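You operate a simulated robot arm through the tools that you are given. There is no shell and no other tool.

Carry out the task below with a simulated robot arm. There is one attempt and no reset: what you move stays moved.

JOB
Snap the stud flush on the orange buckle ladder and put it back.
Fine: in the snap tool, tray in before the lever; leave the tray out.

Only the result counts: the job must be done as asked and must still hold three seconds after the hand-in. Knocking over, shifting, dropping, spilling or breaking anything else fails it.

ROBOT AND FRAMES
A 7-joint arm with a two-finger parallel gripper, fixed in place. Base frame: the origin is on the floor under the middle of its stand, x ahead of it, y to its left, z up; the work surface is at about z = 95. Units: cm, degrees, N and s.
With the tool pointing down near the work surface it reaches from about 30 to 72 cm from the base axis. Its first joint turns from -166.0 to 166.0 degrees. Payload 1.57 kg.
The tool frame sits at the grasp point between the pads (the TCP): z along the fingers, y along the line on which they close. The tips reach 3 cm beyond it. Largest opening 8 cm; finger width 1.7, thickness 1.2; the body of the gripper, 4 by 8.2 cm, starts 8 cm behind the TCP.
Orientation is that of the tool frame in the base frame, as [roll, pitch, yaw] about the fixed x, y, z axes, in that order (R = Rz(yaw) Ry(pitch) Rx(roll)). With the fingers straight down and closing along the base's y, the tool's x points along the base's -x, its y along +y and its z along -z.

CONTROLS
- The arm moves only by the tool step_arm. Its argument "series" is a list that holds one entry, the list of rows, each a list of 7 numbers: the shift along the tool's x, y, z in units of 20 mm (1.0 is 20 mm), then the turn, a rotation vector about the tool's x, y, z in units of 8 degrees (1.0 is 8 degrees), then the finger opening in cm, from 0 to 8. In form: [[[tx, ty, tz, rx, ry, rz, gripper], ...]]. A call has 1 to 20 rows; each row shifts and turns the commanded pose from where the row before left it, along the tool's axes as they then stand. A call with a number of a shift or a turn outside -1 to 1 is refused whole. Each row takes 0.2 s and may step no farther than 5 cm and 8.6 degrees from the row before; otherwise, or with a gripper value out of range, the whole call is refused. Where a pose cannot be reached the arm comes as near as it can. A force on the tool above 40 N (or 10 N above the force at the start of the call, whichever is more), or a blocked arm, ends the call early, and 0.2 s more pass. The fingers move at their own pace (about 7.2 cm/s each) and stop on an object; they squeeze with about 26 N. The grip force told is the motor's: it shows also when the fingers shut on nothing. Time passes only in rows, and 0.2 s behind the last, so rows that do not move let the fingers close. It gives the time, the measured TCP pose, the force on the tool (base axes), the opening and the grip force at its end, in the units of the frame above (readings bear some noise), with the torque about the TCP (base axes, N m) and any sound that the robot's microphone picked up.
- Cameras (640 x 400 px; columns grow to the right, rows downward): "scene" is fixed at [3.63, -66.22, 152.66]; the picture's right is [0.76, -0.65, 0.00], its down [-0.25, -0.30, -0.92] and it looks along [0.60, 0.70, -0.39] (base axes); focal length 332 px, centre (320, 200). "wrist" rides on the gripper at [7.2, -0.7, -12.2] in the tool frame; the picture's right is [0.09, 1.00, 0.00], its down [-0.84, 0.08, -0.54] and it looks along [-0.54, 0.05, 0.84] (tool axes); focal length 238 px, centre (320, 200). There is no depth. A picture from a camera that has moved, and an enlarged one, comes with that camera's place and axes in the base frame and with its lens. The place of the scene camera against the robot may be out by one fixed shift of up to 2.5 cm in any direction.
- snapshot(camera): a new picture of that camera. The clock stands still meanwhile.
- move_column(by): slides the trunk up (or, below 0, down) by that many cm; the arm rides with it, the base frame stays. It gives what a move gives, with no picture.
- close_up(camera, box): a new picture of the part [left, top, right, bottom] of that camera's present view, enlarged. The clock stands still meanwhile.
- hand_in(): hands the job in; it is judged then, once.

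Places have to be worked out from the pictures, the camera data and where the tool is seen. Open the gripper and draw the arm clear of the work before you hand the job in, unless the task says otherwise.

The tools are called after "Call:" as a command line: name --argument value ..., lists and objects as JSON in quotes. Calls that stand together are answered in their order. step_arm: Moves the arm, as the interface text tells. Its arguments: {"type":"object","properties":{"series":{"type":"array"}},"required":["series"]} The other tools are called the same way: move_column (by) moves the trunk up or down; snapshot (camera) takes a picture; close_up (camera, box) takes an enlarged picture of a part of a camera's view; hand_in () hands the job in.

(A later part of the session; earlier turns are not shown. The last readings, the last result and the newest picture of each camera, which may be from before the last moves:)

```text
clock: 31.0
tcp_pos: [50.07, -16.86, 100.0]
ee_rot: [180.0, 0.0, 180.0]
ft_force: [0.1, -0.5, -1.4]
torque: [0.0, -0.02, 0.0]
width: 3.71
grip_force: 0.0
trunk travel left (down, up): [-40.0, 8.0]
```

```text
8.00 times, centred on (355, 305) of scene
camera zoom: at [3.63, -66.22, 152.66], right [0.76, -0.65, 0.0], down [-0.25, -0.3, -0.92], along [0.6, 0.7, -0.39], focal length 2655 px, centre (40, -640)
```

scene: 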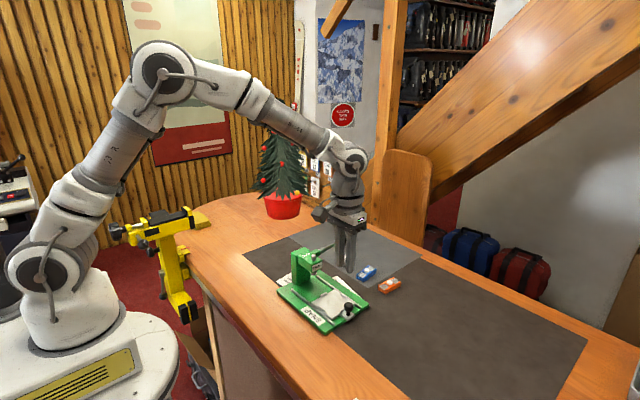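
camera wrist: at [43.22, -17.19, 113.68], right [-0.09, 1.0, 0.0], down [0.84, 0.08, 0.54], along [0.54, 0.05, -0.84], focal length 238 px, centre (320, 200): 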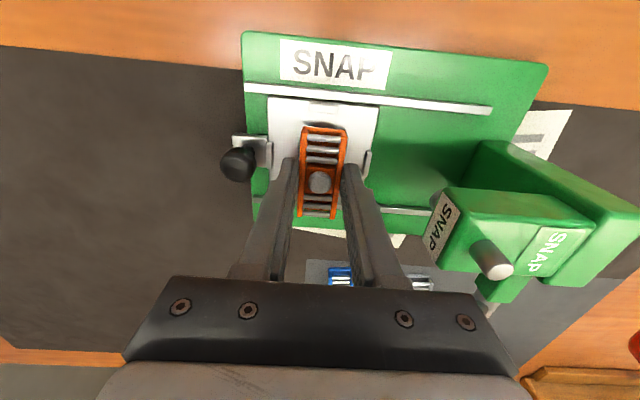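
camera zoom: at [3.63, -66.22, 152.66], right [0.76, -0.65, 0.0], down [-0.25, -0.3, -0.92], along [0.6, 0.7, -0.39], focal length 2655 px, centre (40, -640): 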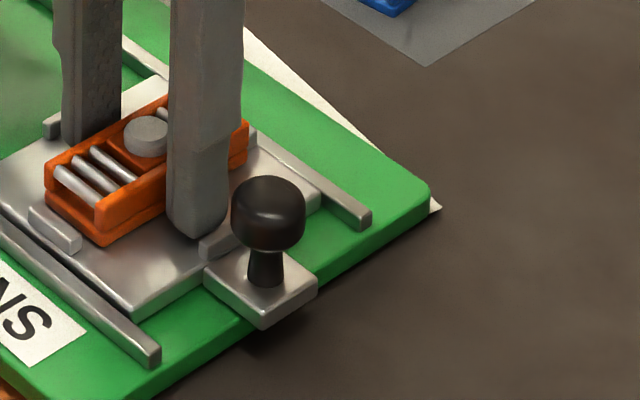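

The ladder is resting flat inside the nest. I raise the gripper straight up, then move over the tray's knob, which I judge to be at about (50.15, -21.95) with its head near z 99.

Call:
step_arm --series '[[[0, 0, -0.3, 0, 0, 0, 3.7], [0, 0, -0.8, 0, 0, 0, 3.7], [0, 0, -1, 0, 0, 0, 3.7], [0, 0, -1, 0, 0, 0, 3.7], [0, 0, -1, 0, 0, 0, 3.7], [0, 0, -0.4, 0, 0, 0, 3.7], [0, -0.66, 0, 0, 0, 0, 3.7], [0, -1, 0, 0, 0, 0, 3.7], [0, -1, 0, 0, 0, 0, 3.7], [0, 0, 0, 0, 0, 0, 3.7]]]'

Call:
snapshot --camera "wrist"

Call:
close_up --camera "scene" --box '[270, 230, 390, 340]'

```text
clock: 33.2
tcp_pos: [49.87, -22.07, 109.03]
ee_rot: [179.9, 0.0, -180.0]
ft_force: [0.4, -0.4, 0.9]
torque: [0.02, -0.02, -0.01]
width: 3.72
grip_force: 0.1
trunk travel left (down, up): [-40.0, 8.0]
```

```text
taken
camera wrist: at [42.84, -22.55, 121.1], right [-0.09, 1.0, 0.0], down [0.84, 0.08, 0.54], along [0.54, 0.05, -0.84], focal length 238 px, centre (320, 200)
```

wrist: 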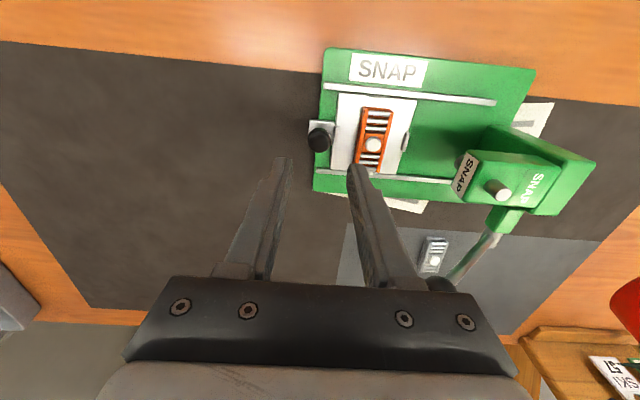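

```text
3.64 times, centred on (330, 285) of scene
camera zoom: at [3.63, -66.22, 152.66], right [0.76, -0.65, 0.0], down [-0.25, -0.3, -0.92], along [0.6, 0.7, -0.39], focal length 1207 px, centre (284, -109)
```

zoom: 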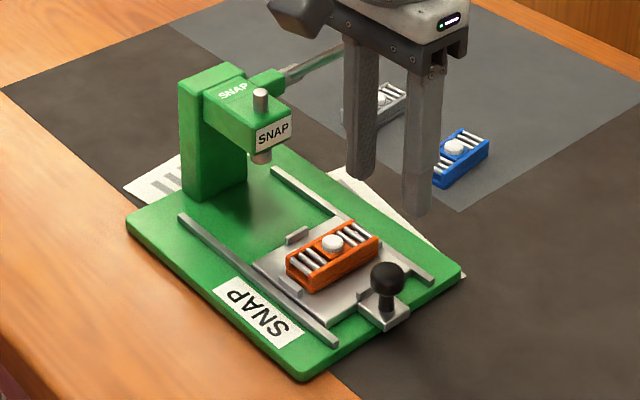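

The ladder sits well in the nest. I zoom in to measure its centring, the knob, and the press head.

Call:
close_up --camera "wrist" --box '[300, 80, 430, 190]'

Call:
close_up --camera "wrist" --box '[420, 110, 580, 260]'

Call:
close_up --camera "scene" --box '[300, 240, 370, 300]'

```text
3.64 times, centred on (365, 135) of wrist
camera zoom: at [42.84, -22.55, 121.1], right [-0.09, 1.0, 0.0], down [0.84, 0.08, 0.54], along [0.54, 0.05, -0.84], focal length 867 px, centre (156, 436)
```

zoom: 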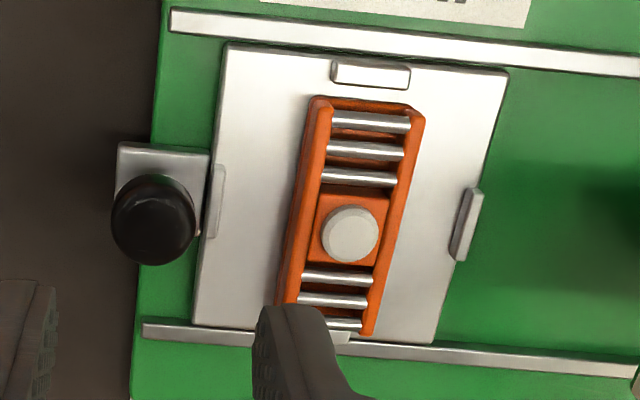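

```text
2.67 times, centred on (500, 185) of wrist
camera zoom: at [42.84, -22.55, 121.1], right [-0.09, 1.0, 0.0], down [0.84, 0.08, 0.54], along [0.54, 0.05, -0.84], focal length 636 px, centre (-160, 240)
```

zoom: 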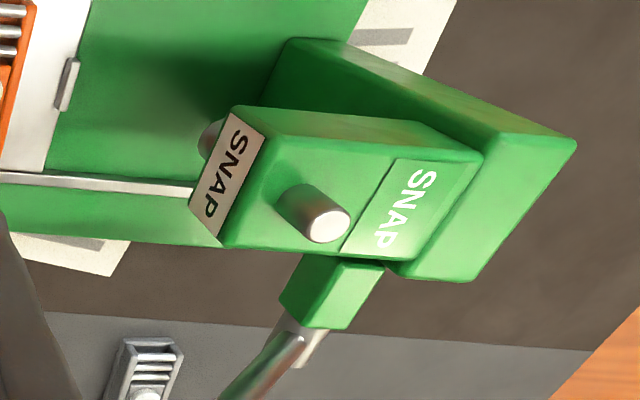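

```text
6.67 times, centred on (335, 270) of scene
camera zoom: at [3.63, -66.22, 152.66], right [0.76, -0.65, 0.0], down [-0.25, -0.3, -0.92], along [0.6, 0.7, -0.39], focal length 2213 px, centre (220, -267)
```

zoom: 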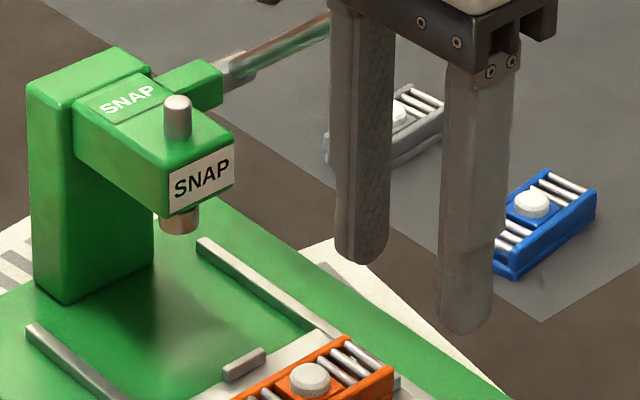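

The stud is at (50.3, -16.7), within 1 mm of the nest centre and on the plunger's x. The tray needs about 7.5 cm of travel. I descend so that the fingers straddle the knob, with the tips above the side tab.

Call:
step_arm --series '[[[0, -0.05, 0.5, 0, 0, 0, 3.7], [0, 0, 0.9, 0, 0, 0, 3.7], [0, 0, 0.9, 0, 0, 0, 3.7], [0, 0, 0.9, 0, 0, 0, 3.7], [0, 0, 0.5, 0, 0, 0, 3.7], [0, 0, 0.2, 0, 0, 0, 3.7], [0, 0, 0, 0, 0, 0, 3.7]]]'

Call:
close_up --camera "wrist" --box '[250, 80, 410, 220]'

Call:
close_up --camera "scene" --box '[310, 270, 390, 330]'

```text
clock: 34.8
tcp_pos: [50.17, -22.26, 101.2]
ee_rot: [179.9, -0.1, -180.0]
ft_force: [-0.2, 1.3, -0.2]
torque: [0.02, -0.01, -0.01]
width: 3.69
grip_force: 0.0
trunk travel left (down, up): [-40.0, 8.0]
```

```text
2.86 times, centred on (330, 150) of wrist
camera zoom: at [43.02, -22.76, 113.29], right [-0.09, 1.0, 0.0], down [0.84, 0.08, 0.54], along [0.54, 0.05, -0.84], focal length 681 px, centre (291, 343)
```

zoom: 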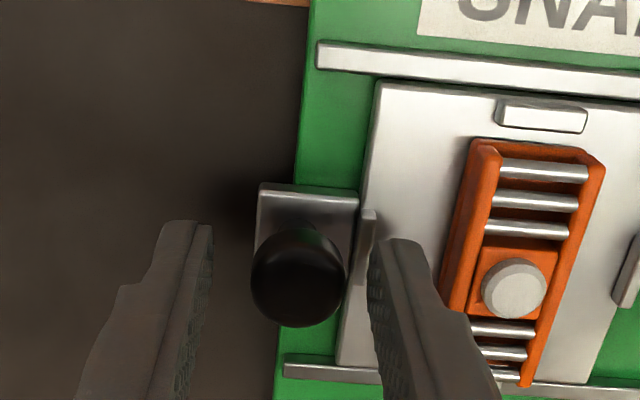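

```text
6.67 times, centred on (350, 300) of scene
camera zoom: at [3.63, -66.22, 152.66], right [0.76, -0.65, 0.0], down [-0.25, -0.3, -0.92], along [0.6, 0.7, -0.39], focal length 2213 px, centre (120, -467)
```

zoom: 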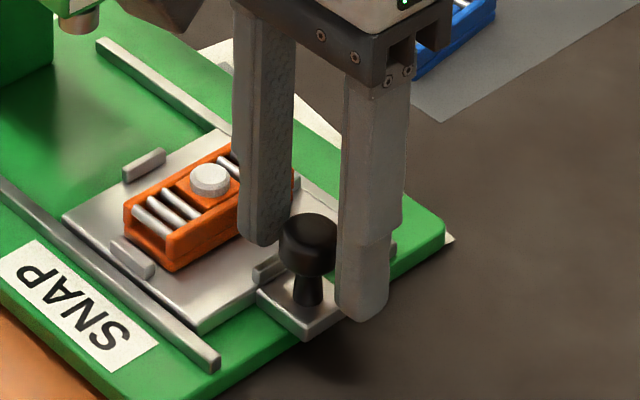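

The fingers straddle the knob, which is slightly nearer the +y finger. I centre by about 1.5 mm and close gently on it.

Call:
step_arm --series '[[[0, 0.08, 0, 0, 0, 0, 3.7], [0, 0, 0, 0, 0, 0, 3.0], [0, 0, 0, 0, 0, 0, 2.5], [0, 0, 0, 0, 0, 0, 1.5], [0, 0, 0, 0, 0, 0, 1.5], [0, 0, 0, 0, 0, 0, 1.5]]]'

Call:
close_up --camera "wrist" --box '[250, 80, 410, 220]'

Call:
close_up --camera "scene" --box '[310, 270, 390, 330]'

```text
clock: 36.2
tcp_pos: [50.14, -22.08, 101.2]
ee_rot: [179.9, -0.1, 180.0]
ft_force: [0.7, 0.0, 0.3]
torque: [-0.02, -0.04, 0.0]
width: 2.15
grip_force: 26.0
trunk travel left (down, up): [-40.0, 8.0]
```

```text
2.86 times, centred on (330, 150) of wrist
camera zoom: at [43.0, -22.57, 113.34], right [-0.09, 1.0, 0.0], down [0.84, 0.08, 0.54], along [0.54, 0.05, -0.84], focal length 681 px, centre (291, 343)
```

zoom: 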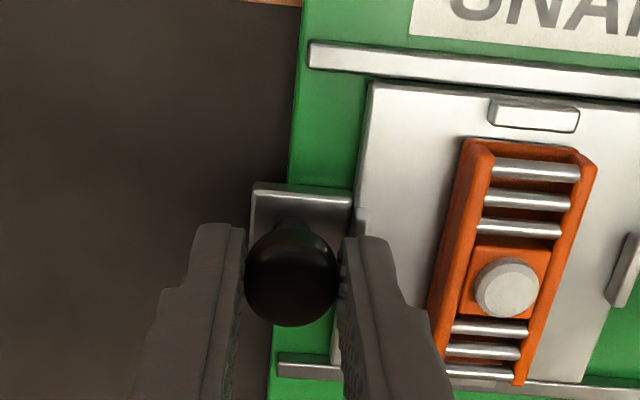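

```text
6.67 times, centred on (350, 300) of scene
camera zoom: at [3.63, -66.22, 152.66], right [0.76, -0.65, 0.0], down [-0.25, -0.3, -0.92], along [0.6, 0.7, -0.39], focal length 2213 px, centre (120, -467)
```

zoom: 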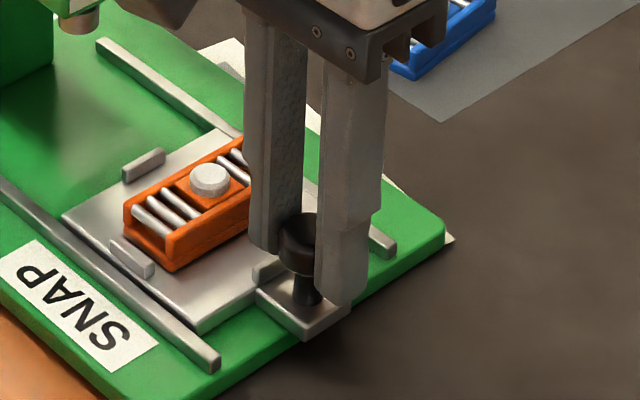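

The knob is gripped at 2.15 cm. I slide the tray in along +y slowly, about 6 cm first, keeping an eye on the force.

Call:
step_arm --series '[[[0, 0.05, 0, 0, 0, 0, 1.5], [0, 0.1, 0, 0, 0, 0, 1.5], [0, 0.15, 0, 0, 0, 0, 1.5], [0, 0.2, 0, 0, 0, 0, 1.5], [0, 0.2, 0, 0, 0, 0, 1.5], [0, 0.2, 0, 0, 0, 0, 1.5], [0, 0.2, 0, 0, 0, 0, 1.5], [0, 0.2, 0, 0, 0, 0, 1.5], [0, 0.2, 0, 0, 0, 0, 1.5], [0, 0.2, 0, 0, 0, 0, 1.5], [0, 0.2, 0, 0, 0, 0, 1.5], [0, 0.2, 0, 0, 0, 0, 1.5], [0, 0.2, 0, 0, 0, 0, 1.5], [0, 0.2, 0, 0, 0, 0, 1.5], [0, 0.2, 0, 0, 0, 0, 1.5], [0, 0.15, 0, 0, 0, 0, 1.5], [0, 0.1, 0, 0, 0, 0, 1.5], [0, 0.05, 0, 0, 0, 0, 1.5], [0, 0, 0, 0, 0, 0, 1.5]]]'

Call:
snapshot --camera "wrist"

Call:
close_up --camera "scene" --box '[270, 230, 390, 340]'

```text
clock: 40.2
tcp_pos: [50.04, -16.21, 101.2]
ee_rot: [-180.0, 0.1, 179.9]
ft_force: [2.1, -1.8, 0.0]
torque: [0.0, 0.03, 0.02]
width: 2.14
grip_force: 25.9
trunk travel left (down, up): [-40.0, 8.0]
```

```text
taken
camera wrist: at [42.98, -16.57, 113.33], right [-0.09, 1.0, 0.0], down [0.84, 0.08, 0.54], along [0.54, 0.05, -0.84], focal length 238 px, centre (320, 200)
```

wrist: 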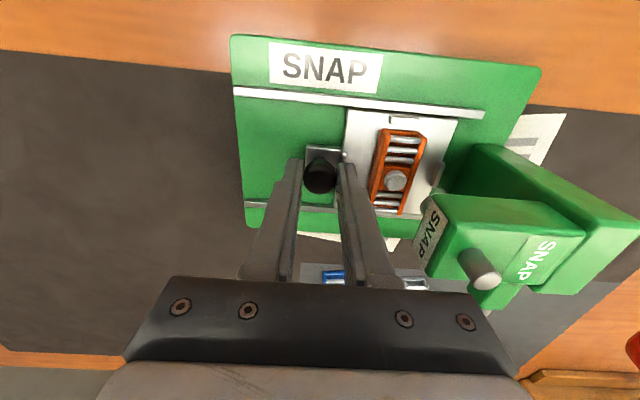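

```text
3.64 times, centred on (330, 285) of scene
camera zoom: at [3.63, -66.22, 152.66], right [0.76, -0.65, 0.0], down [-0.25, -0.3, -0.92], along [0.6, 0.7, -0.39], focal length 1207 px, centre (284, -109)
```

zoom: 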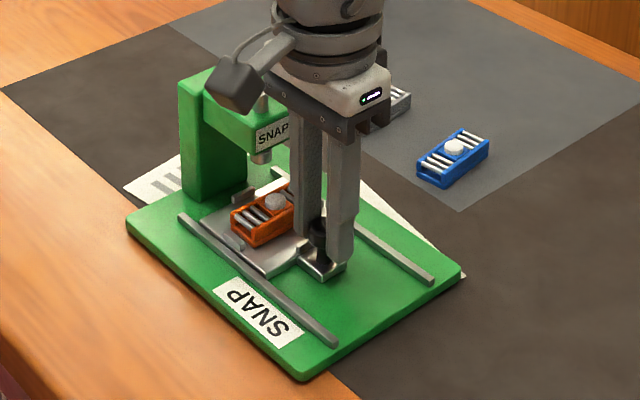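

The tray slid 6 cm with the ladder riding along and only small forces. I continue about 1 cm more, slowly.

Call:
step_arm --series '[[[0, 0.1, 0, 0, 0, 0, 1.5], [0, 0.1, 0, 0, 0, 0, 1.5], [0, 0.1, 0, 0, 0, 0, 1.5], [0, 0.1, 0, 0, 0, 0, 1.5], [0, 0.1, 0, 0, 0, 0, 1.5], [0, 0, 0, 0, 0, 0, 1.5]]]'

Call:
snapshot --camera "wrist"

```text
clock: 41.6
tcp_pos: [50.12, -15.11, 101.22]
ee_rot: [180.0, 0.0, -179.9]
ft_force: [-1.8, -1.2, -0.4]
torque: [-0.03, -0.07, -0.03]
width: 2.14
grip_force: 26.2
trunk travel left (down, up): [-40.0, 8.0]
```

```text
taken
camera wrist: at [43.01, -15.64, 113.35], right [-0.09, 1.0, 0.0], down [0.84, 0.08, 0.54], along [0.54, 0.05, -0.84], focal length 238 px, centre (320, 200)
```

wrist: 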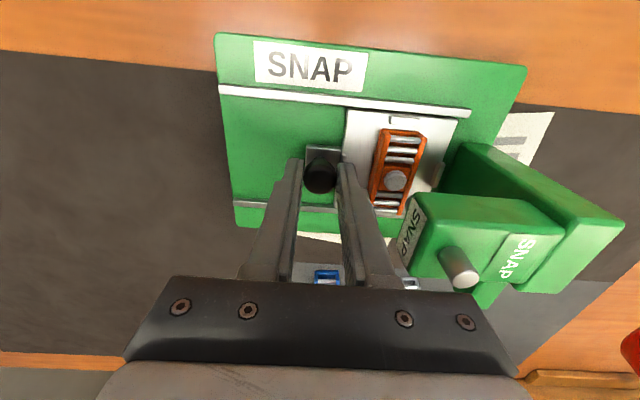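

Travel is now 6.9 cm, leaving the stud about 6 mm short of the plunger axis. I advance in 1 mm steps to find the end stop.

Call:
step_arm --series '[[[0, 0.05, 0, 0, 0, 0, 1.5], [0, 0.05, 0, 0, 0, 0, 1.5], [0, 0.05, 0, 0, 0, 0, 1.5], [0, 0, 0, 0, 0, 0, 1.5]]]'

```text
clock: 42.6
tcp_pos: [50.0, -14.84, 101.17]
ee_rot: [-180.0, 0.0, 180.0]
ft_force: [1.5, -1.4, 0.2]
torque: [-0.02, 0.36, 0.0]
width: 2.18
grip_force: 25.5
trunk travel left (down, up): [-40.0, 8.0]
```

The torque about y rose to 0.36 N m with little force, so I'll pause, read again and look.

Call:
step_arm --series '[[[0, 0, 0, 0, 0, 0, 1.5], [0, 0, 0, 0, 0, 0, 1.5]]]'

Call:
close_up --camera "scene" --box '[280, 180, 400, 320]'

Call:
close_up --camera "wrist" --box '[280, 90, 520, 300]'

```text
clock: 43.2
tcp_pos: [50.03, -14.9, 101.19]
ee_rot: [180.0, 0.0, -180.0]
ft_force: [1.7, 0.4, -0.7]
torque: [0.03, -0.08, 0.02]
width: 2.13
grip_force: 26.3
trunk travel left (down, up): [-40.0, 8.0]
```

```text
2.86 times, centred on (340, 250) of scene
camera zoom: at [3.63, -66.22, 152.66], right [0.76, -0.65, 0.0], down [-0.25, -0.3, -0.92], along [0.6, 0.7, -0.39], focal length 948 px, centre (263, 57)
```

zoom: 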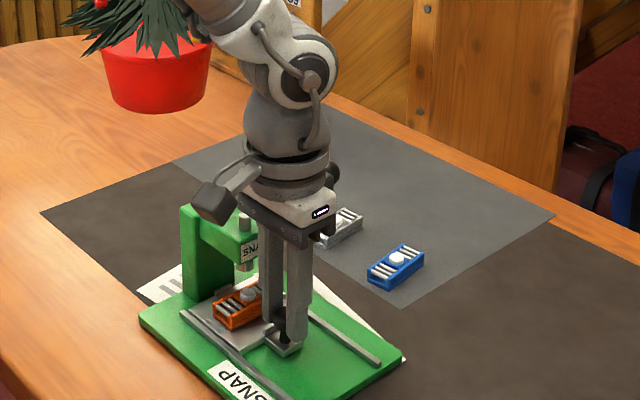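

```text
1.90 times, centred on (400, 195) of wrist
camera zoom: at [42.98, -15.33, 113.34], right [-0.09, 1.0, 0.0], down [0.84, 0.08, 0.54], along [0.54, 0.05, -0.84], focal length 454 px, centre (168, 210)
```

zoom: 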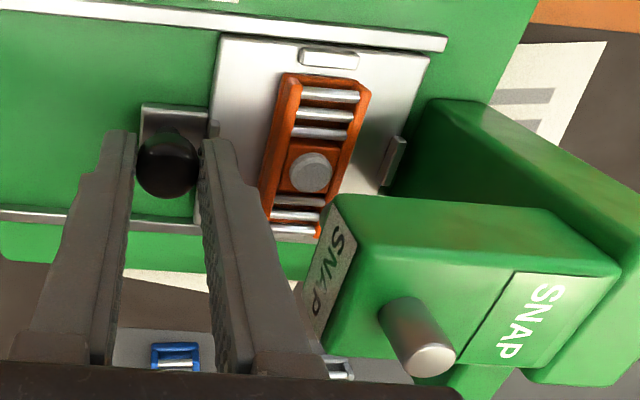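

The torque is back to zero, so that was a transient. I keep advancing in 1 mm steps until the stop shows.

Call:
step_arm --series '[[[0, 0.05, 0, 0, 0, 0, 1.5], [0, 0.05, 0, 0, 0, 0, 1.5], [0, 0, 0, 0, 0, 0, 1.5]]]'

```text
clock: 44.0
tcp_pos: [50.11, -14.7, 101.21]
ee_rot: [-180.0, 0.0, 179.9]
ft_force: [4.9, -0.5, 0.1]
torque: [-0.03, -0.15, 0.02]
width: 2.13
grip_force: 25.7
trunk travel left (down, up): [-40.0, 8.0]
```

There is still no stop along y, only a small sideways force of about 5 N from the rails. I advance another 2 mm.

Call:
step_arm --series '[[[0, 0.05, 0, 0, 0, 0, 1.5], [0, 0.05, 0, 0, 0, 0, 1.5], [0, 0, 0, 0, 0, 0, 1.5]]]'

Call:
close_up --camera "wrist" --box '[280, 90, 520, 300]'

```text
clock: 44.8
tcp_pos: [50.18, -14.54, 101.3]
ee_rot: [-179.9, 0.0, 179.8]
ft_force: [3.6, -8.9, 0.6]
torque: [-0.26, -0.19, -0.04]
width: 2.16
grip_force: 26.0
trunk travel left (down, up): [-40.0, 8.0]
```

```text
1.90 times, centred on (400, 195) of wrist
camera zoom: at [42.98, -15.06, 113.34], right [-0.09, 1.0, 0.0], down [0.84, 0.08, 0.54], along [0.54, 0.05, -0.84], focal length 454 px, centre (168, 210)
```

zoom: 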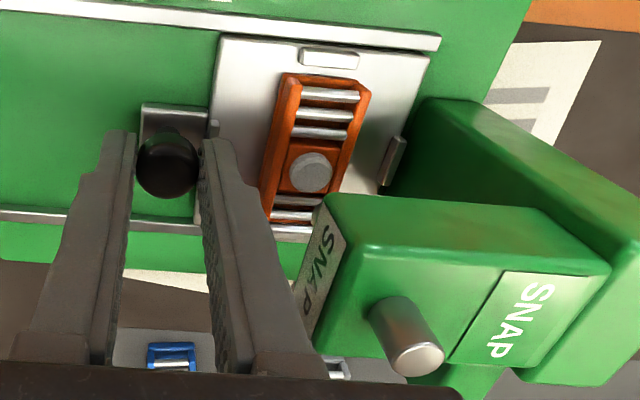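

The stop shows at 8.9 N after 7.5 cm of travel, which puts the stud at y≈-9.2, under the plunger at about -9.1. I release the knob with a narrow opening and rise straight up.

Call:
step_arm --series '[[[0, 0, 0, 0, 0, 0, 2.5], [0, 0, 0, 0, 0, 0, 2.9], [0, 0, 0, 0, 0, 0, 2.9], [0, 0, -0.3, 0, 0, 0, 2.9], [0, 0, -0.6, 0, 0, 0, 2.9], [0, 0, -0.8, 0, 0, 0, 2.9], [0, 0, -0.9, 0, 0, 0, 2.9], [0, 0, -0.9, 0, 0, 0, 2.9], [0, 0, -0.9, 0, 0, 0, 2.9], [0, 0, -0.9, 0, 0, 0, 2.9], [0, 0, -0.9, 0, 0, 0, 2.9], [0, 0, -0.9, 0, 0, 0, 2.9], [0, 0, -0.9, 0, 0, 0, 2.9]]]'

Call:
snapshot --camera "wrist"

Call:
close_up --camera "scene" --box '[270, 220, 390, 330]'

```text
clock: 47.6
tcp_pos: [50.15, -14.5, 117.26]
ee_rot: [-180.0, 0.0, 180.0]
ft_force: [-0.4, 0.4, 0.0]
torque: [0.01, 0.01, 0.03]
width: 2.89
grip_force: 0.2
trunk travel left (down, up): [-40.0, 8.0]
```

```text
taken
camera wrist: at [43.06, -14.99, 129.4], right [-0.09, 1.0, 0.0], down [0.84, 0.08, 0.54], along [0.54, 0.05, -0.84], focal length 238 px, centre (320, 200)
```

wrist: 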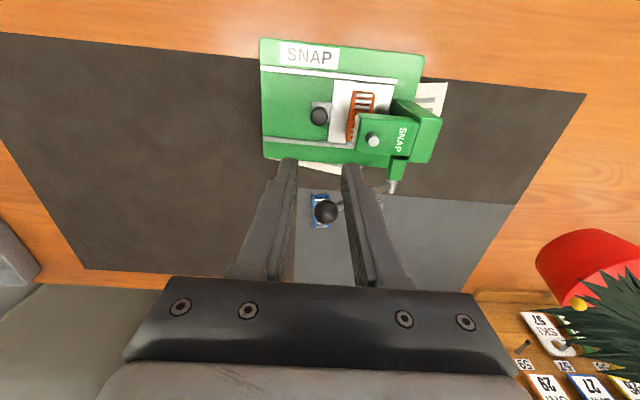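

```text
3.64 times, centred on (330, 275) of scene
camera zoom: at [3.63, -66.22, 152.66], right [0.76, -0.65, 0.0], down [-0.25, -0.3, -0.92], along [0.6, 0.7, -0.39], focal length 1207 px, centre (284, -73)
```

zoom: 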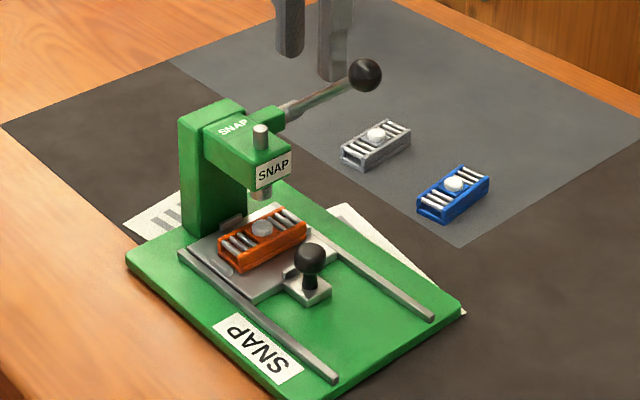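

The tray is in and the stud appears directly under the plunger. I zoom on the lever to fix the ball and pivot positions.

Call:
close_up --camera "wrist" --box '[290, 80, 450, 240]'

Call:
close_up --camera "scene" --box '[300, 225, 380, 295]'

```text
2.50 times, centred on (370, 160) of wrist
camera zoom: at [43.06, -14.99, 129.4], right [-0.09, 1.0, 0.0], down [0.84, 0.08, 0.54], along [0.54, 0.05, -0.84], focal length 596 px, centre (195, 300)
```

zoom: 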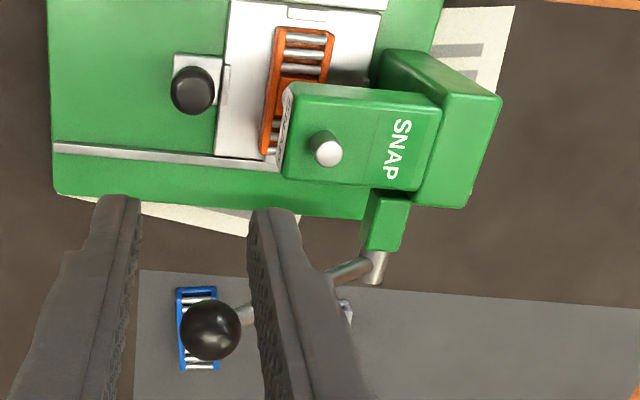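

```text
5.71 times, centred on (340, 260) of scene
camera zoom: at [3.63, -66.22, 152.66], right [0.76, -0.65, 0.0], down [-0.25, -0.3, -0.92], along [0.6, 0.7, -0.39], focal length 1897 px, centre (206, -143)
```

zoom: 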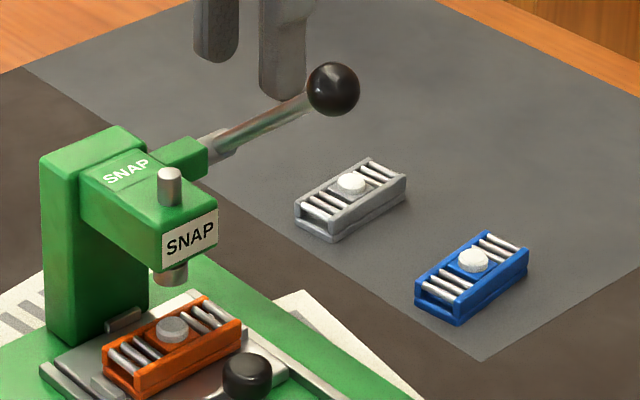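

The ball comes out at about (57.0, -13.05, 110), radius 1.2, and the pivot at about (56.3, -5.15, 104.15), so the arm is 9.8 cm at 36° up. I close the fingers and move above the ball.

Call:
step_arm --series '[[[0, 0, 0, 0, 0, 0, 0], [-0.84, 0.12, 0, 0, 0, 0, 0], [-0.84, 0.12, 0, 0, 0, 0, 0], [-0.84, 0.12, 0, 0, 0, 0, 0], [-0.84, 0.1, 0, 0, 0, 0, 0], [0, 0, 0.6, 0, 0, 0, 0], [0, 0, 0.5, 0, 0, 0, 0], [0, 0, 0, 0, 0, 0, 0]]]'

Call:
snapshot --camera "wrist"

Call:
close_up --camera "scene" --box '[290, 200, 390, 300]'

```text
clock: 49.4
tcp_pos: [56.75, -13.45, 115.03]
ee_rot: [-180.0, 0.1, -180.0]
ft_force: [0.9, 0.7, 0.8]
torque: [-0.02, -0.03, -0.01]
width: 0.0
grip_force: 21.2
trunk travel left (down, up): [-40.0, 8.0]
```

```text
taken
camera wrist: at [49.7, -13.91, 127.21], right [-0.09, 1.0, 0.0], down [0.84, 0.08, 0.54], along [0.54, 0.05, -0.84], focal length 238 px, centre (320, 200)
```

wrist: 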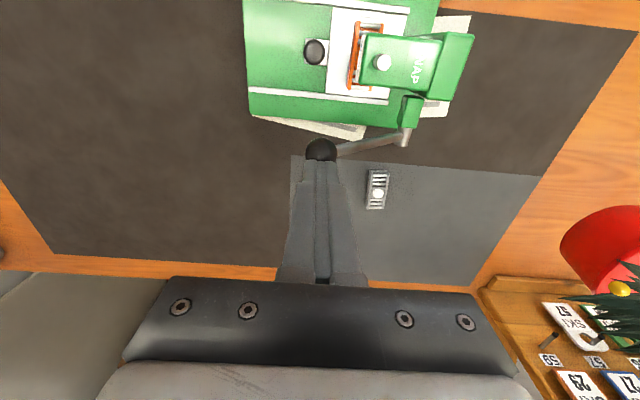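

```text
4.00 times, centred on (340, 250) of scene
camera zoom: at [3.63, -66.22, 152.66], right [0.76, -0.65, 0.0], down [-0.25, -0.3, -0.92], along [0.6, 0.7, -0.39], focal length 1328 px, centre (240, 0)
```

zoom: 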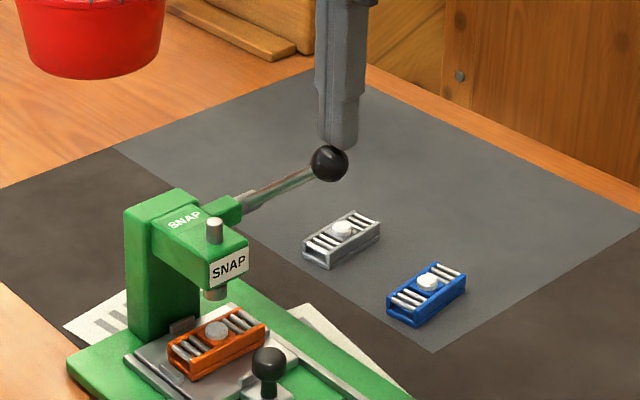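

The tip sits just above the ball. I make a small x correction and press gently, following the arc for the first ~2 cm while reading the force.

Call:
step_arm --series '[[[0.1, 0, 0.3, 0, 0, 0, 0], [0, 0, 0.2, 0, 0, 0, 0], [0, -0.08, 0.2, 0, 0, 0, 0], [0, -0.08, 0.2, 0, 0, 0, 0], [0, -0.08, 0.2, 0, 0, 0, 0], [0, 0, 0, 0, 0, 0, 0]]]'

Call:
close_up --camera "scene" --box '[290, 200, 390, 300]'

```text
clock: 50.8
tcp_pos: [56.67, -13.87, 112.76]
ee_rot: [-180.0, 0.0, -179.9]
ft_force: [-0.9, -1.4, 1.2]
torque: [-0.03, 0.01, 0.0]
width: 0.0
grip_force: 21.2
trunk travel left (down, up): [-40.0, 8.0]
```

```text
4.00 times, centred on (340, 250) of scene
camera zoom: at [3.63, -66.22, 152.66], right [0.76, -0.65, 0.0], down [-0.25, -0.3, -0.92], along [0.6, 0.7, -0.39], focal length 1328 px, centre (240, 0)
```

zoom: 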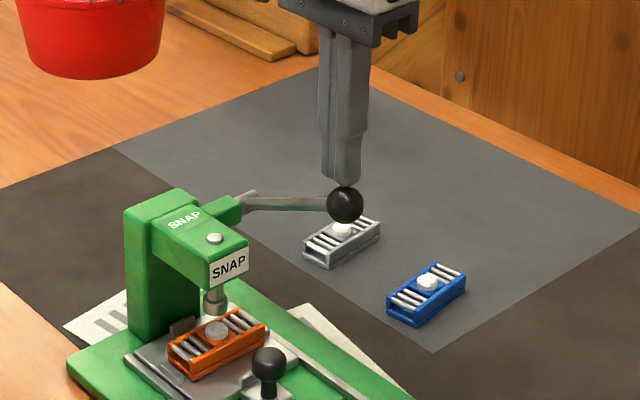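

The lever turns easily and the plunger is coming down. I continue along the arc another ~2 cm.

Call:
step_arm --series '[[[0, -0.12, 0.2, 0, 0, 0, 0], [0, -0.1, 0.2, 0, 0, 0, 0], [0, -0.08, 0.2, 0, 0, 0, 0], [0, -0.07, 0.2, 0, 0, 0, 0], [0, -0.06, 0.2, 0, 0, 0, 0], [0, 0, 0, 0, 0, 0, 0]]]'

Call:
close_up --camera "scene" --box '[290, 200, 390, 300]'

```text
clock: 52.2
tcp_pos: [56.72, -14.9, 110.79]
ee_rot: [-179.9, 0.0, 180.0]
ft_force: [1.2, -0.4, 0.9]
torque: [-0.06, -0.01, -0.04]
width: 0.0
grip_force: 21.4
trunk travel left (down, up): [-40.0, 8.0]
```

```text
4.00 times, centred on (340, 250) of scene
camera zoom: at [3.63, -66.22, 152.66], right [0.76, -0.65, 0.0], down [-0.25, -0.3, -0.92], along [0.6, 0.7, -0.39], focal length 1328 px, centre (240, 0)
```

zoom: 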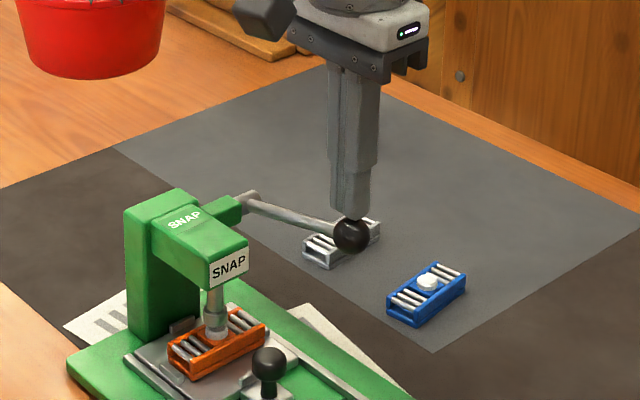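

The plunger is now just above the stud. I press on in smaller steps and watch the force and sound.

Call:
step_arm --series '[[[0, -0.04, 0.1, 0, 0, 0, 0], [0, -0.03, 0.1, 0, 0, 0, 0], [0, -0.03, 0.1, 0, 0, 0, 0], [0, -0.02, 0.1, 0, 0, 0, 0], [0, 0, 0, 0, 0, 0, 0]]]'

Call:
close_up --camera "scene" --box '[290, 220, 390, 310]'

```text
clock: 53.4
tcp_pos: [56.41, -15.12, 110.03]
ee_rot: [180.0, 0.0, -179.9]
ft_force: [0.2, -0.3, 1.5]
torque: [-0.02, 0.0, -0.02]
width: 0.01
grip_force: 21.7
trunk travel left (down, up): [-40.0, 8.0]
```

```text
4.44 times, centred on (340, 265) of scene
camera zoom: at [3.63, -66.22, 152.66], right [0.76, -0.65, 0.0], down [-0.25, -0.3, -0.92], along [0.6, 0.7, -0.39], focal length 1475 px, centre (231, -89)
```

zoom: 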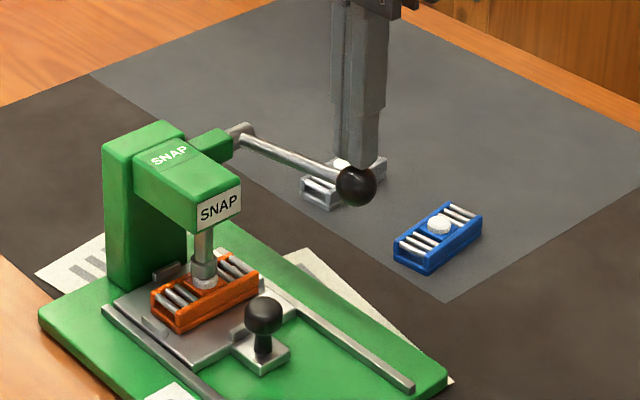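

The plunger is on or near the stud with little force so far. I keep pressing in 1–2 mm steps.

Call:
step_arm --series '[[[0, -0.01, 0.08, 0, 0, 0, 0], [0, -0.01, 0.08, 0, 0, 0, 0], [0, 0, 0.08, 0, 0, 0, 0], [0, 0, 0, 0, 0, 0, 0]]]'

Call:
close_up --camera "scene" --box '[310, 265, 350, 295]'

```text
clock: 54.4
tcp_pos: [56.5, -15.08, 109.58]
ee_rot: [-180.0, 0.1, 179.9]
ft_force: [-0.5, -1.8, 0.7]
torque: [-0.04, 0.03, 0.03]
width: 0.0
grip_force: 20.9
trunk travel left (down, up): [-40.0, 8.0]
```

```text
13.33 times, centred on (330, 280) of scene
camera zoom: at [3.63, -66.22, 152.66], right [0.76, -0.65, 0.0], down [-0.25, -0.3, -0.92], along [0.6, 0.7, -0.39], focal length 4426 px, centre (187, -867)
```

zoom: 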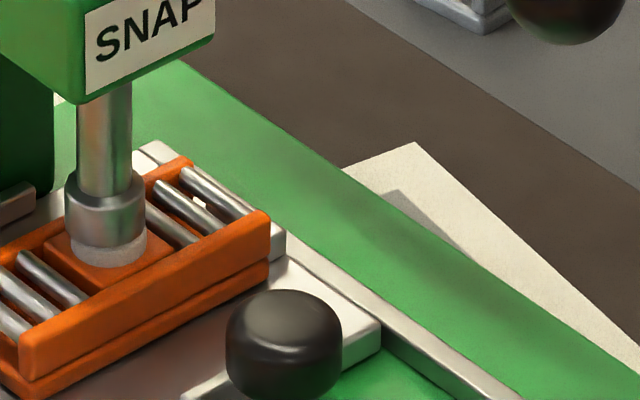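

The plunger is centred on the stud and about to touch it. I continue pressing in small steps.

Call:
step_arm --series '[[[0, 0, 0.08, 0, 0, 0, 0], [0, 0, 0.08, 0, 0, 0, 0], [0, 0, 0.08, 0, 0, 0, 0], [0, 0, 0.08, 0, 0, 0, 0], [0, 0, 0, 0, 0, 0, 0]]]'

Call:
close_up --camera "scene" --box '[310, 265, 350, 295]'

```text
clock: 55.6
tcp_pos: [56.59, -15.16, 108.88]
ee_rot: [179.9, 0.0, 180.0]
ft_force: [-1.2, -2.5, 3.7]
torque: [-0.11, 0.05, 0.02]
width: 0.0
grip_force: 21.4
trunk travel left (down, up): [-40.0, 8.0]
```

```text
13.33 times, centred on (330, 280) of scene
camera zoom: at [3.63, -66.22, 152.66], right [0.76, -0.65, 0.0], down [-0.25, -0.3, -0.92], along [0.6, 0.7, -0.39], focal length 4426 px, centre (187, -867)
```

zoom: 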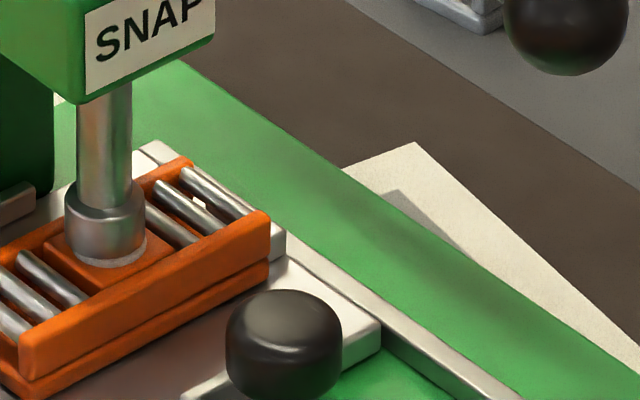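

The stud is being pushed in (3.7 N so far). I continue down in small steps.

Call:
step_arm --series '[[[0, 0, 0.08, 0, 0, 0, 0], [0, 0, 0.08, 0, 0, 0, 0], [0, 0, 0.08, 0, 0, 0, 0], [0, 0, 0, 0, 0, 0, 0]]]'

Call:
close_up --camera "scene" --box '[310, 265, 350, 295]'

```text
clock: 56.6
tcp_pos: [56.69, -15.04, 108.62]
ee_rot: [180.0, -0.1, 179.9]
ft_force: [0.2, -3.8, 3.7]
torque: [-0.17, -0.02, 0.03]
width: 0.02
grip_force: 22.0
trunk travel left (down, up): [-40.0, 8.0]
```

```text
13.33 times, centred on (330, 280) of scene
camera zoom: at [3.63, -66.22, 152.66], right [0.76, -0.65, 0.0], down [-0.25, -0.3, -0.92], along [0.6, 0.7, -0.39], focal length 4426 px, centre (187, -867)
```

zoom: 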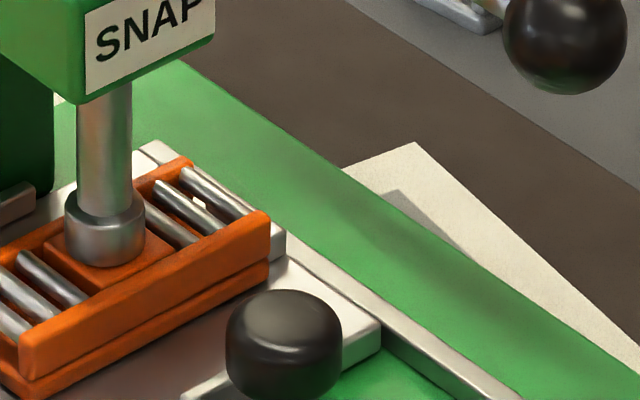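

The plunger has reached the level of the stud's seat with only 4 N. I keep going to find the firm end of the stroke or a click.

Call:
step_arm --series '[[[0, 0, 0.06, 0, 0, 0, 0], [0, 0, 0.06, 0, 0, 0, 0], [0, 0, 0.06, 0, 0, 0, 0], [0, 0, 0, 0, 0, 0, 0]]]'

Call:
close_up --camera "scene" --box '[310, 265, 350, 295]'

```text
clock: 57.6
tcp_pos: [56.5, -15.14, 108.22]
ee_rot: [-180.0, 0.2, -179.9]
ft_force: [0.0, -2.1, 13.6]
torque: [-0.15, 0.07, 0.0]
width: 0.0
grip_force: 21.2
trunk travel left (down, up): [-40.0, 8.0]
```

```text
13.33 times, centred on (330, 280) of scene
camera zoom: at [3.63, -66.22, 152.66], right [0.76, -0.65, 0.0], down [-0.25, -0.3, -0.92], along [0.6, 0.7, -0.39], focal length 4426 px, centre (187, -867)
```

zoom: 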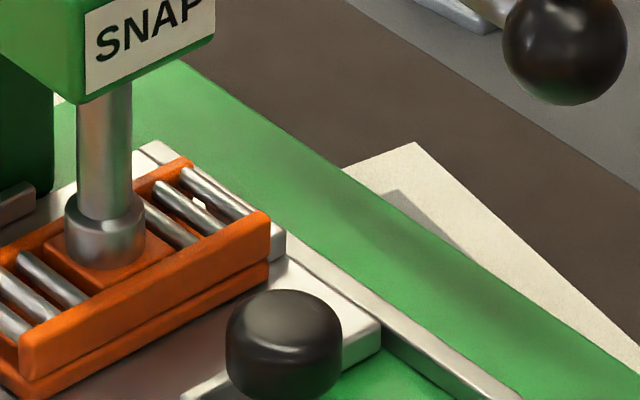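

The resistance has risen to 13.6 N with no click heard yet. I press a little further.

Call:
step_arm --series '[[[0, 0, 0.05, 0, 0, 0, 0], [0, 0, 0.05, 0, 0, 0, 0], [0, 0, 0, 0, 0, 0, 0]]]'

Call:
close_up --camera "scene" --box '[310, 265, 350, 295]'

```text
clock: 58.4
tcp_pos: [56.53, -15.08, 108.11]
ee_rot: [-179.9, 0.2, 180.0]
ft_force: [1.5, -2.9, 21.9]
torque: [-0.22, 0.05, 0.01]
width: 0.0
grip_force: 21.4
trunk travel left (down, up): [-40.0, 8.0]
```

```text
13.33 times, centred on (330, 280) of scene
camera zoom: at [3.63, -66.22, 152.66], right [0.76, -0.65, 0.0], down [-0.25, -0.3, -0.92], along [0.6, 0.7, -0.39], focal length 4426 px, centre (187, -867)
```

zoom: 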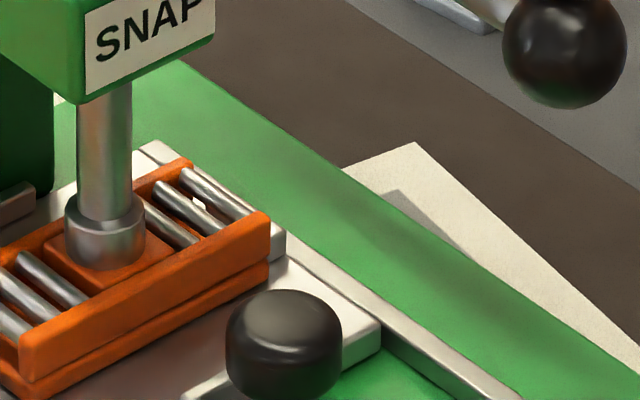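

Now 22 N, and the plunger barely moves. I press to about 30–35 N to make sure the stud is fully home.

Call:
step_arm --series '[[[0, 0, 0.05, 0, 0, 0, 0], [0, 0, 0.05, 0, 0, 0, 0], [0, 0, 0.05, 0, 0, 0, 0], [0, 0, 0, 0, 0, 0, 0]]]'

Call:
close_up --camera "scene" --box '[310, 265, 350, 295]'

```text
clock: 59.4
tcp_pos: [56.47, -15.01, 108.03]
ee_rot: [-179.8, 0.4, -180.0]
ft_force: [-1.2, -1.0, 36.6]
torque: [-0.26, 0.15, 0.02]
width: 0.0
grip_force: 21.5
trunk travel left (down, up): [-40.0, 8.0]
```

```text
13.33 times, centred on (330, 280) of scene
camera zoom: at [3.63, -66.22, 152.66], right [0.76, -0.65, 0.0], down [-0.25, -0.3, -0.92], along [0.6, 0.7, -0.39], focal length 4426 px, centre (187, -867)
```

zoom: 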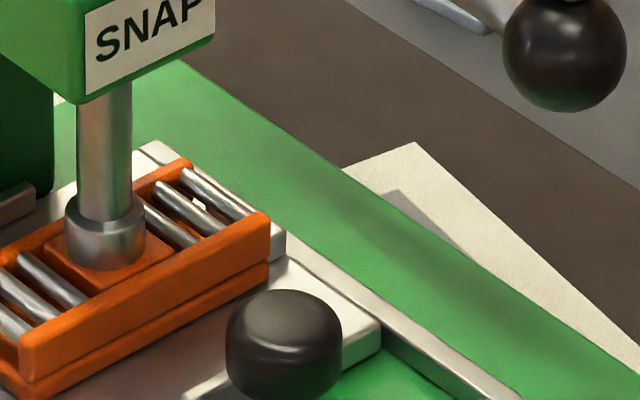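

At 36.6 N the lever has practically stopped, so the stud should be seated. I ease off upward along the arc to see whether the lever follows and to inspect the stud.

Call:
step_arm --series '[[[0, 0, -0.2, 0, 0, 0, 0], [0, 0, -0.2, 0, 0, 0, 0], [0, 0.02, -0.3, 0, 0, 0, 0], [0, 0.05, -0.3, 0, 0, 0, 0], [0, 0.07, -0.3, 0, 0, 0, 0], [0, 0.1, -0.3, 0, 0, 0, 0], [0, 0, 0, 0, 0, 0, 0]]]'

Call:
close_up --camera "scene" --box '[290, 220, 390, 310]'

Call:
close_up --camera "scene" --box '[310, 265, 350, 295]'

```text
clock: 61.0
tcp_pos: [56.53, -14.74, 110.69]
ee_rot: [-180.0, -0.1, -180.0]
ft_force: [-1.5, -0.3, 0.2]
torque: [0.0, 0.01, -0.04]
width: 0.0
grip_force: 20.9
trunk travel left (down, up): [-40.0, 8.0]
```

```text
4.44 times, centred on (340, 265) of scene
camera zoom: at [3.63, -66.22, 152.66], right [0.76, -0.65, 0.0], down [-0.25, -0.3, -0.92], along [0.6, 0.7, -0.39], focal length 1475 px, centre (231, -89)
```

zoom: 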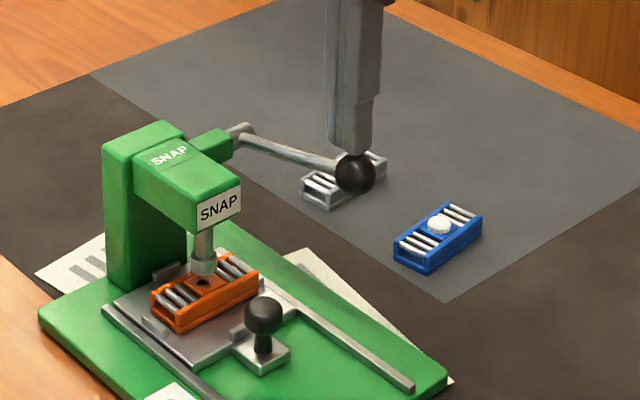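

```text
13.33 times, centred on (330, 280) of scene
camera zoom: at [3.63, -66.22, 152.66], right [0.76, -0.65, 0.0], down [-0.25, -0.3, -0.92], along [0.6, 0.7, -0.39], focal length 4426 px, centre (187, -867)
```

zoom: 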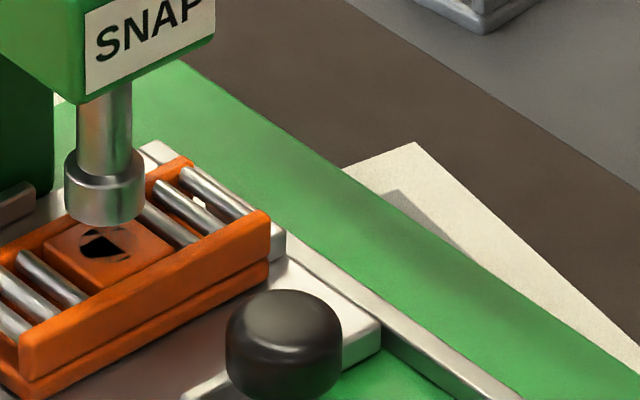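

The stud has gone down level with its seat, and the lever is springing back up with the fingers. I continue upward along the arc so it returns fully, then lift clear.

Call:
step_arm --series '[[[0, 0.08, -0.25, 0, 0, 0, 0], [0, 0.1, -0.25, 0, 0, 0, 0], [0, 0.1, -0.25, 0, 0, 0, 0], [0, 0.12, -0.25, 0, 0, 0, 0], [0, 0.12, -0.25, 0, 0, 0, 0], [0, 0.14, -0.25, 0, 0, 0, 0], [0, 0.1, -0.3, 0, 0, 0, 0], [0, 0, -0.5, 0, 0, 0, 0], [0, 0, -0.8, 0, 0, 0, 0], [0, 0, -0.8, 0, 0, 0, 0], [0, 0, 0, 0, 0, 0, 0]]]'

Call:
close_up --camera "scene" --box '[290, 220, 390, 310]'

Call:
close_up --camera "scene" --box '[310, 265, 350, 295]'

Call:
snapshot --camera "wrist"

```text
clock: 63.4
tcp_pos: [56.69, -13.06, 118.63]
ee_rot: [180.0, 0.0, -179.9]
ft_force: [-0.5, 0.3, 0.2]
torque: [0.02, 0.01, 0.02]
width: 0.0
grip_force: 21.6
trunk travel left (down, up): [-40.0, 8.0]
```

```text
4.44 times, centred on (340, 265) of scene
camera zoom: at [3.63, -66.22, 152.66], right [0.76, -0.65, 0.0], down [-0.25, -0.3, -0.92], along [0.6, 0.7, -0.39], focal length 1475 px, centre (231, -89)
```

zoom: 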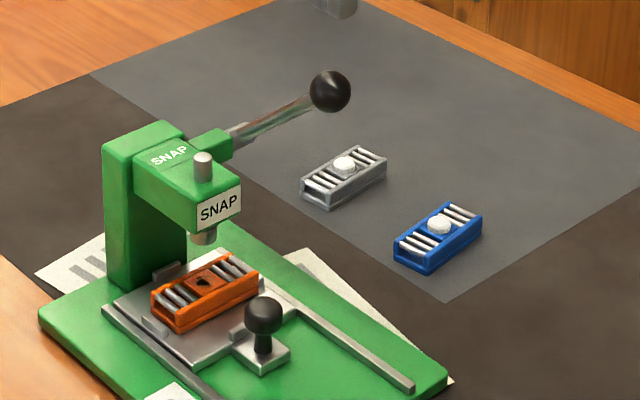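

```text
13.33 times, centred on (330, 280) of scene
camera zoom: at [3.63, -66.22, 152.66], right [0.76, -0.65, 0.0], down [-0.25, -0.3, -0.92], along [0.6, 0.7, -0.39], focal length 4426 px, centre (187, -867)
```

zoom: 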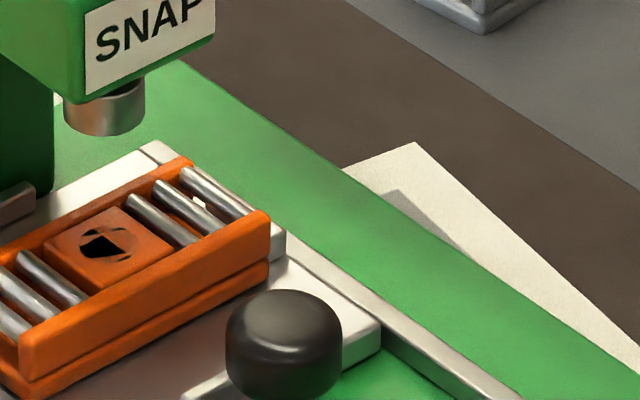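

```text
taken
camera wrist: at [49.51, -13.56, 130.77], right [-0.09, 1.0, 0.0], down [0.84, 0.08, 0.54], along [0.54, 0.05, -0.84], focal length 238 px, centre (320, 200)
```

wrist: 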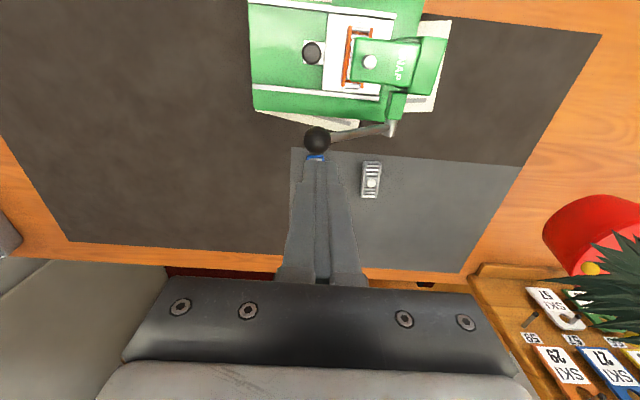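

The lever is fully back up and the stud looks flush. Next I move over the knob of the pushed-in tray and descend partway with the narrow opening.

Call:
step_arm --series '[[[0.81, -0.18, 0, 0, 0, 0, 0], [0.81, -0.18, 0, 0, 0, 0, 1], [0.81, -0.18, 0, 0, 0, 0, 2], [0.81, -0.18, 0, 0, 0, 0, 2.9], [0, 0, 0.9, 0, 0, 0, 2.9], [0, 0, 0.9, 0, 0, 0, 2.9], [0, 0, 0.9, 0, 0, 0, 2.9], [0, 0, 0.9, 0, 0, 0, 2.9], [0, 0, 0.9, 0, 0, 0, 2.9], [0, 0, 0, 0, 0, 0, 2.9]]]'

Call:
snapshot --camera "wrist"

Call:
close_up --camera "wrist" --box '[260, 70, 420, 210]'

```text
clock: 65.6
tcp_pos: [50.34, -14.52, 109.84]
ee_rot: [179.9, 0.0, 179.9]
ft_force: [0.8, 0.2, -0.3]
torque: [0.04, 0.03, 0.01]
width: 2.88
grip_force: 0.0
trunk travel left (down, up): [-40.0, 8.0]
```

```text
taken
camera wrist: at [43.18, -15.05, 121.8], right [-0.09, 1.0, 0.0], down [0.84, 0.08, 0.54], along [0.54, 0.05, -0.84], focal length 238 px, centre (320, 200)
```

wrist: 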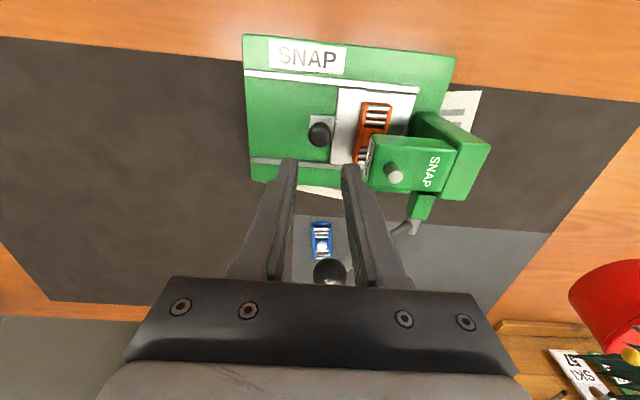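

```text
2.86 times, centred on (340, 140) of wrist
camera zoom: at [43.18, -15.05, 121.8], right [-0.09, 1.0, 0.0], down [0.84, 0.08, 0.54], along [0.54, 0.05, -0.84], focal length 681 px, centre (263, 371)
```

zoom: 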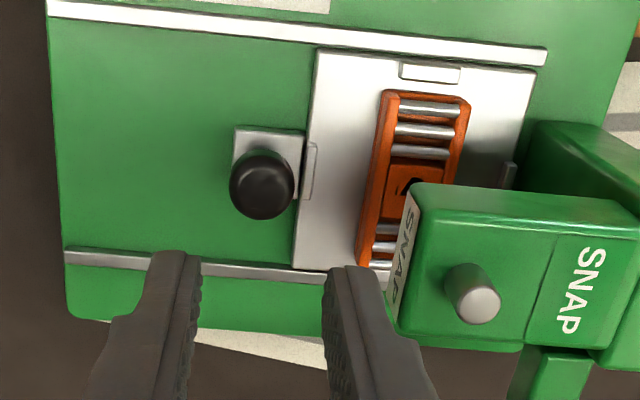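

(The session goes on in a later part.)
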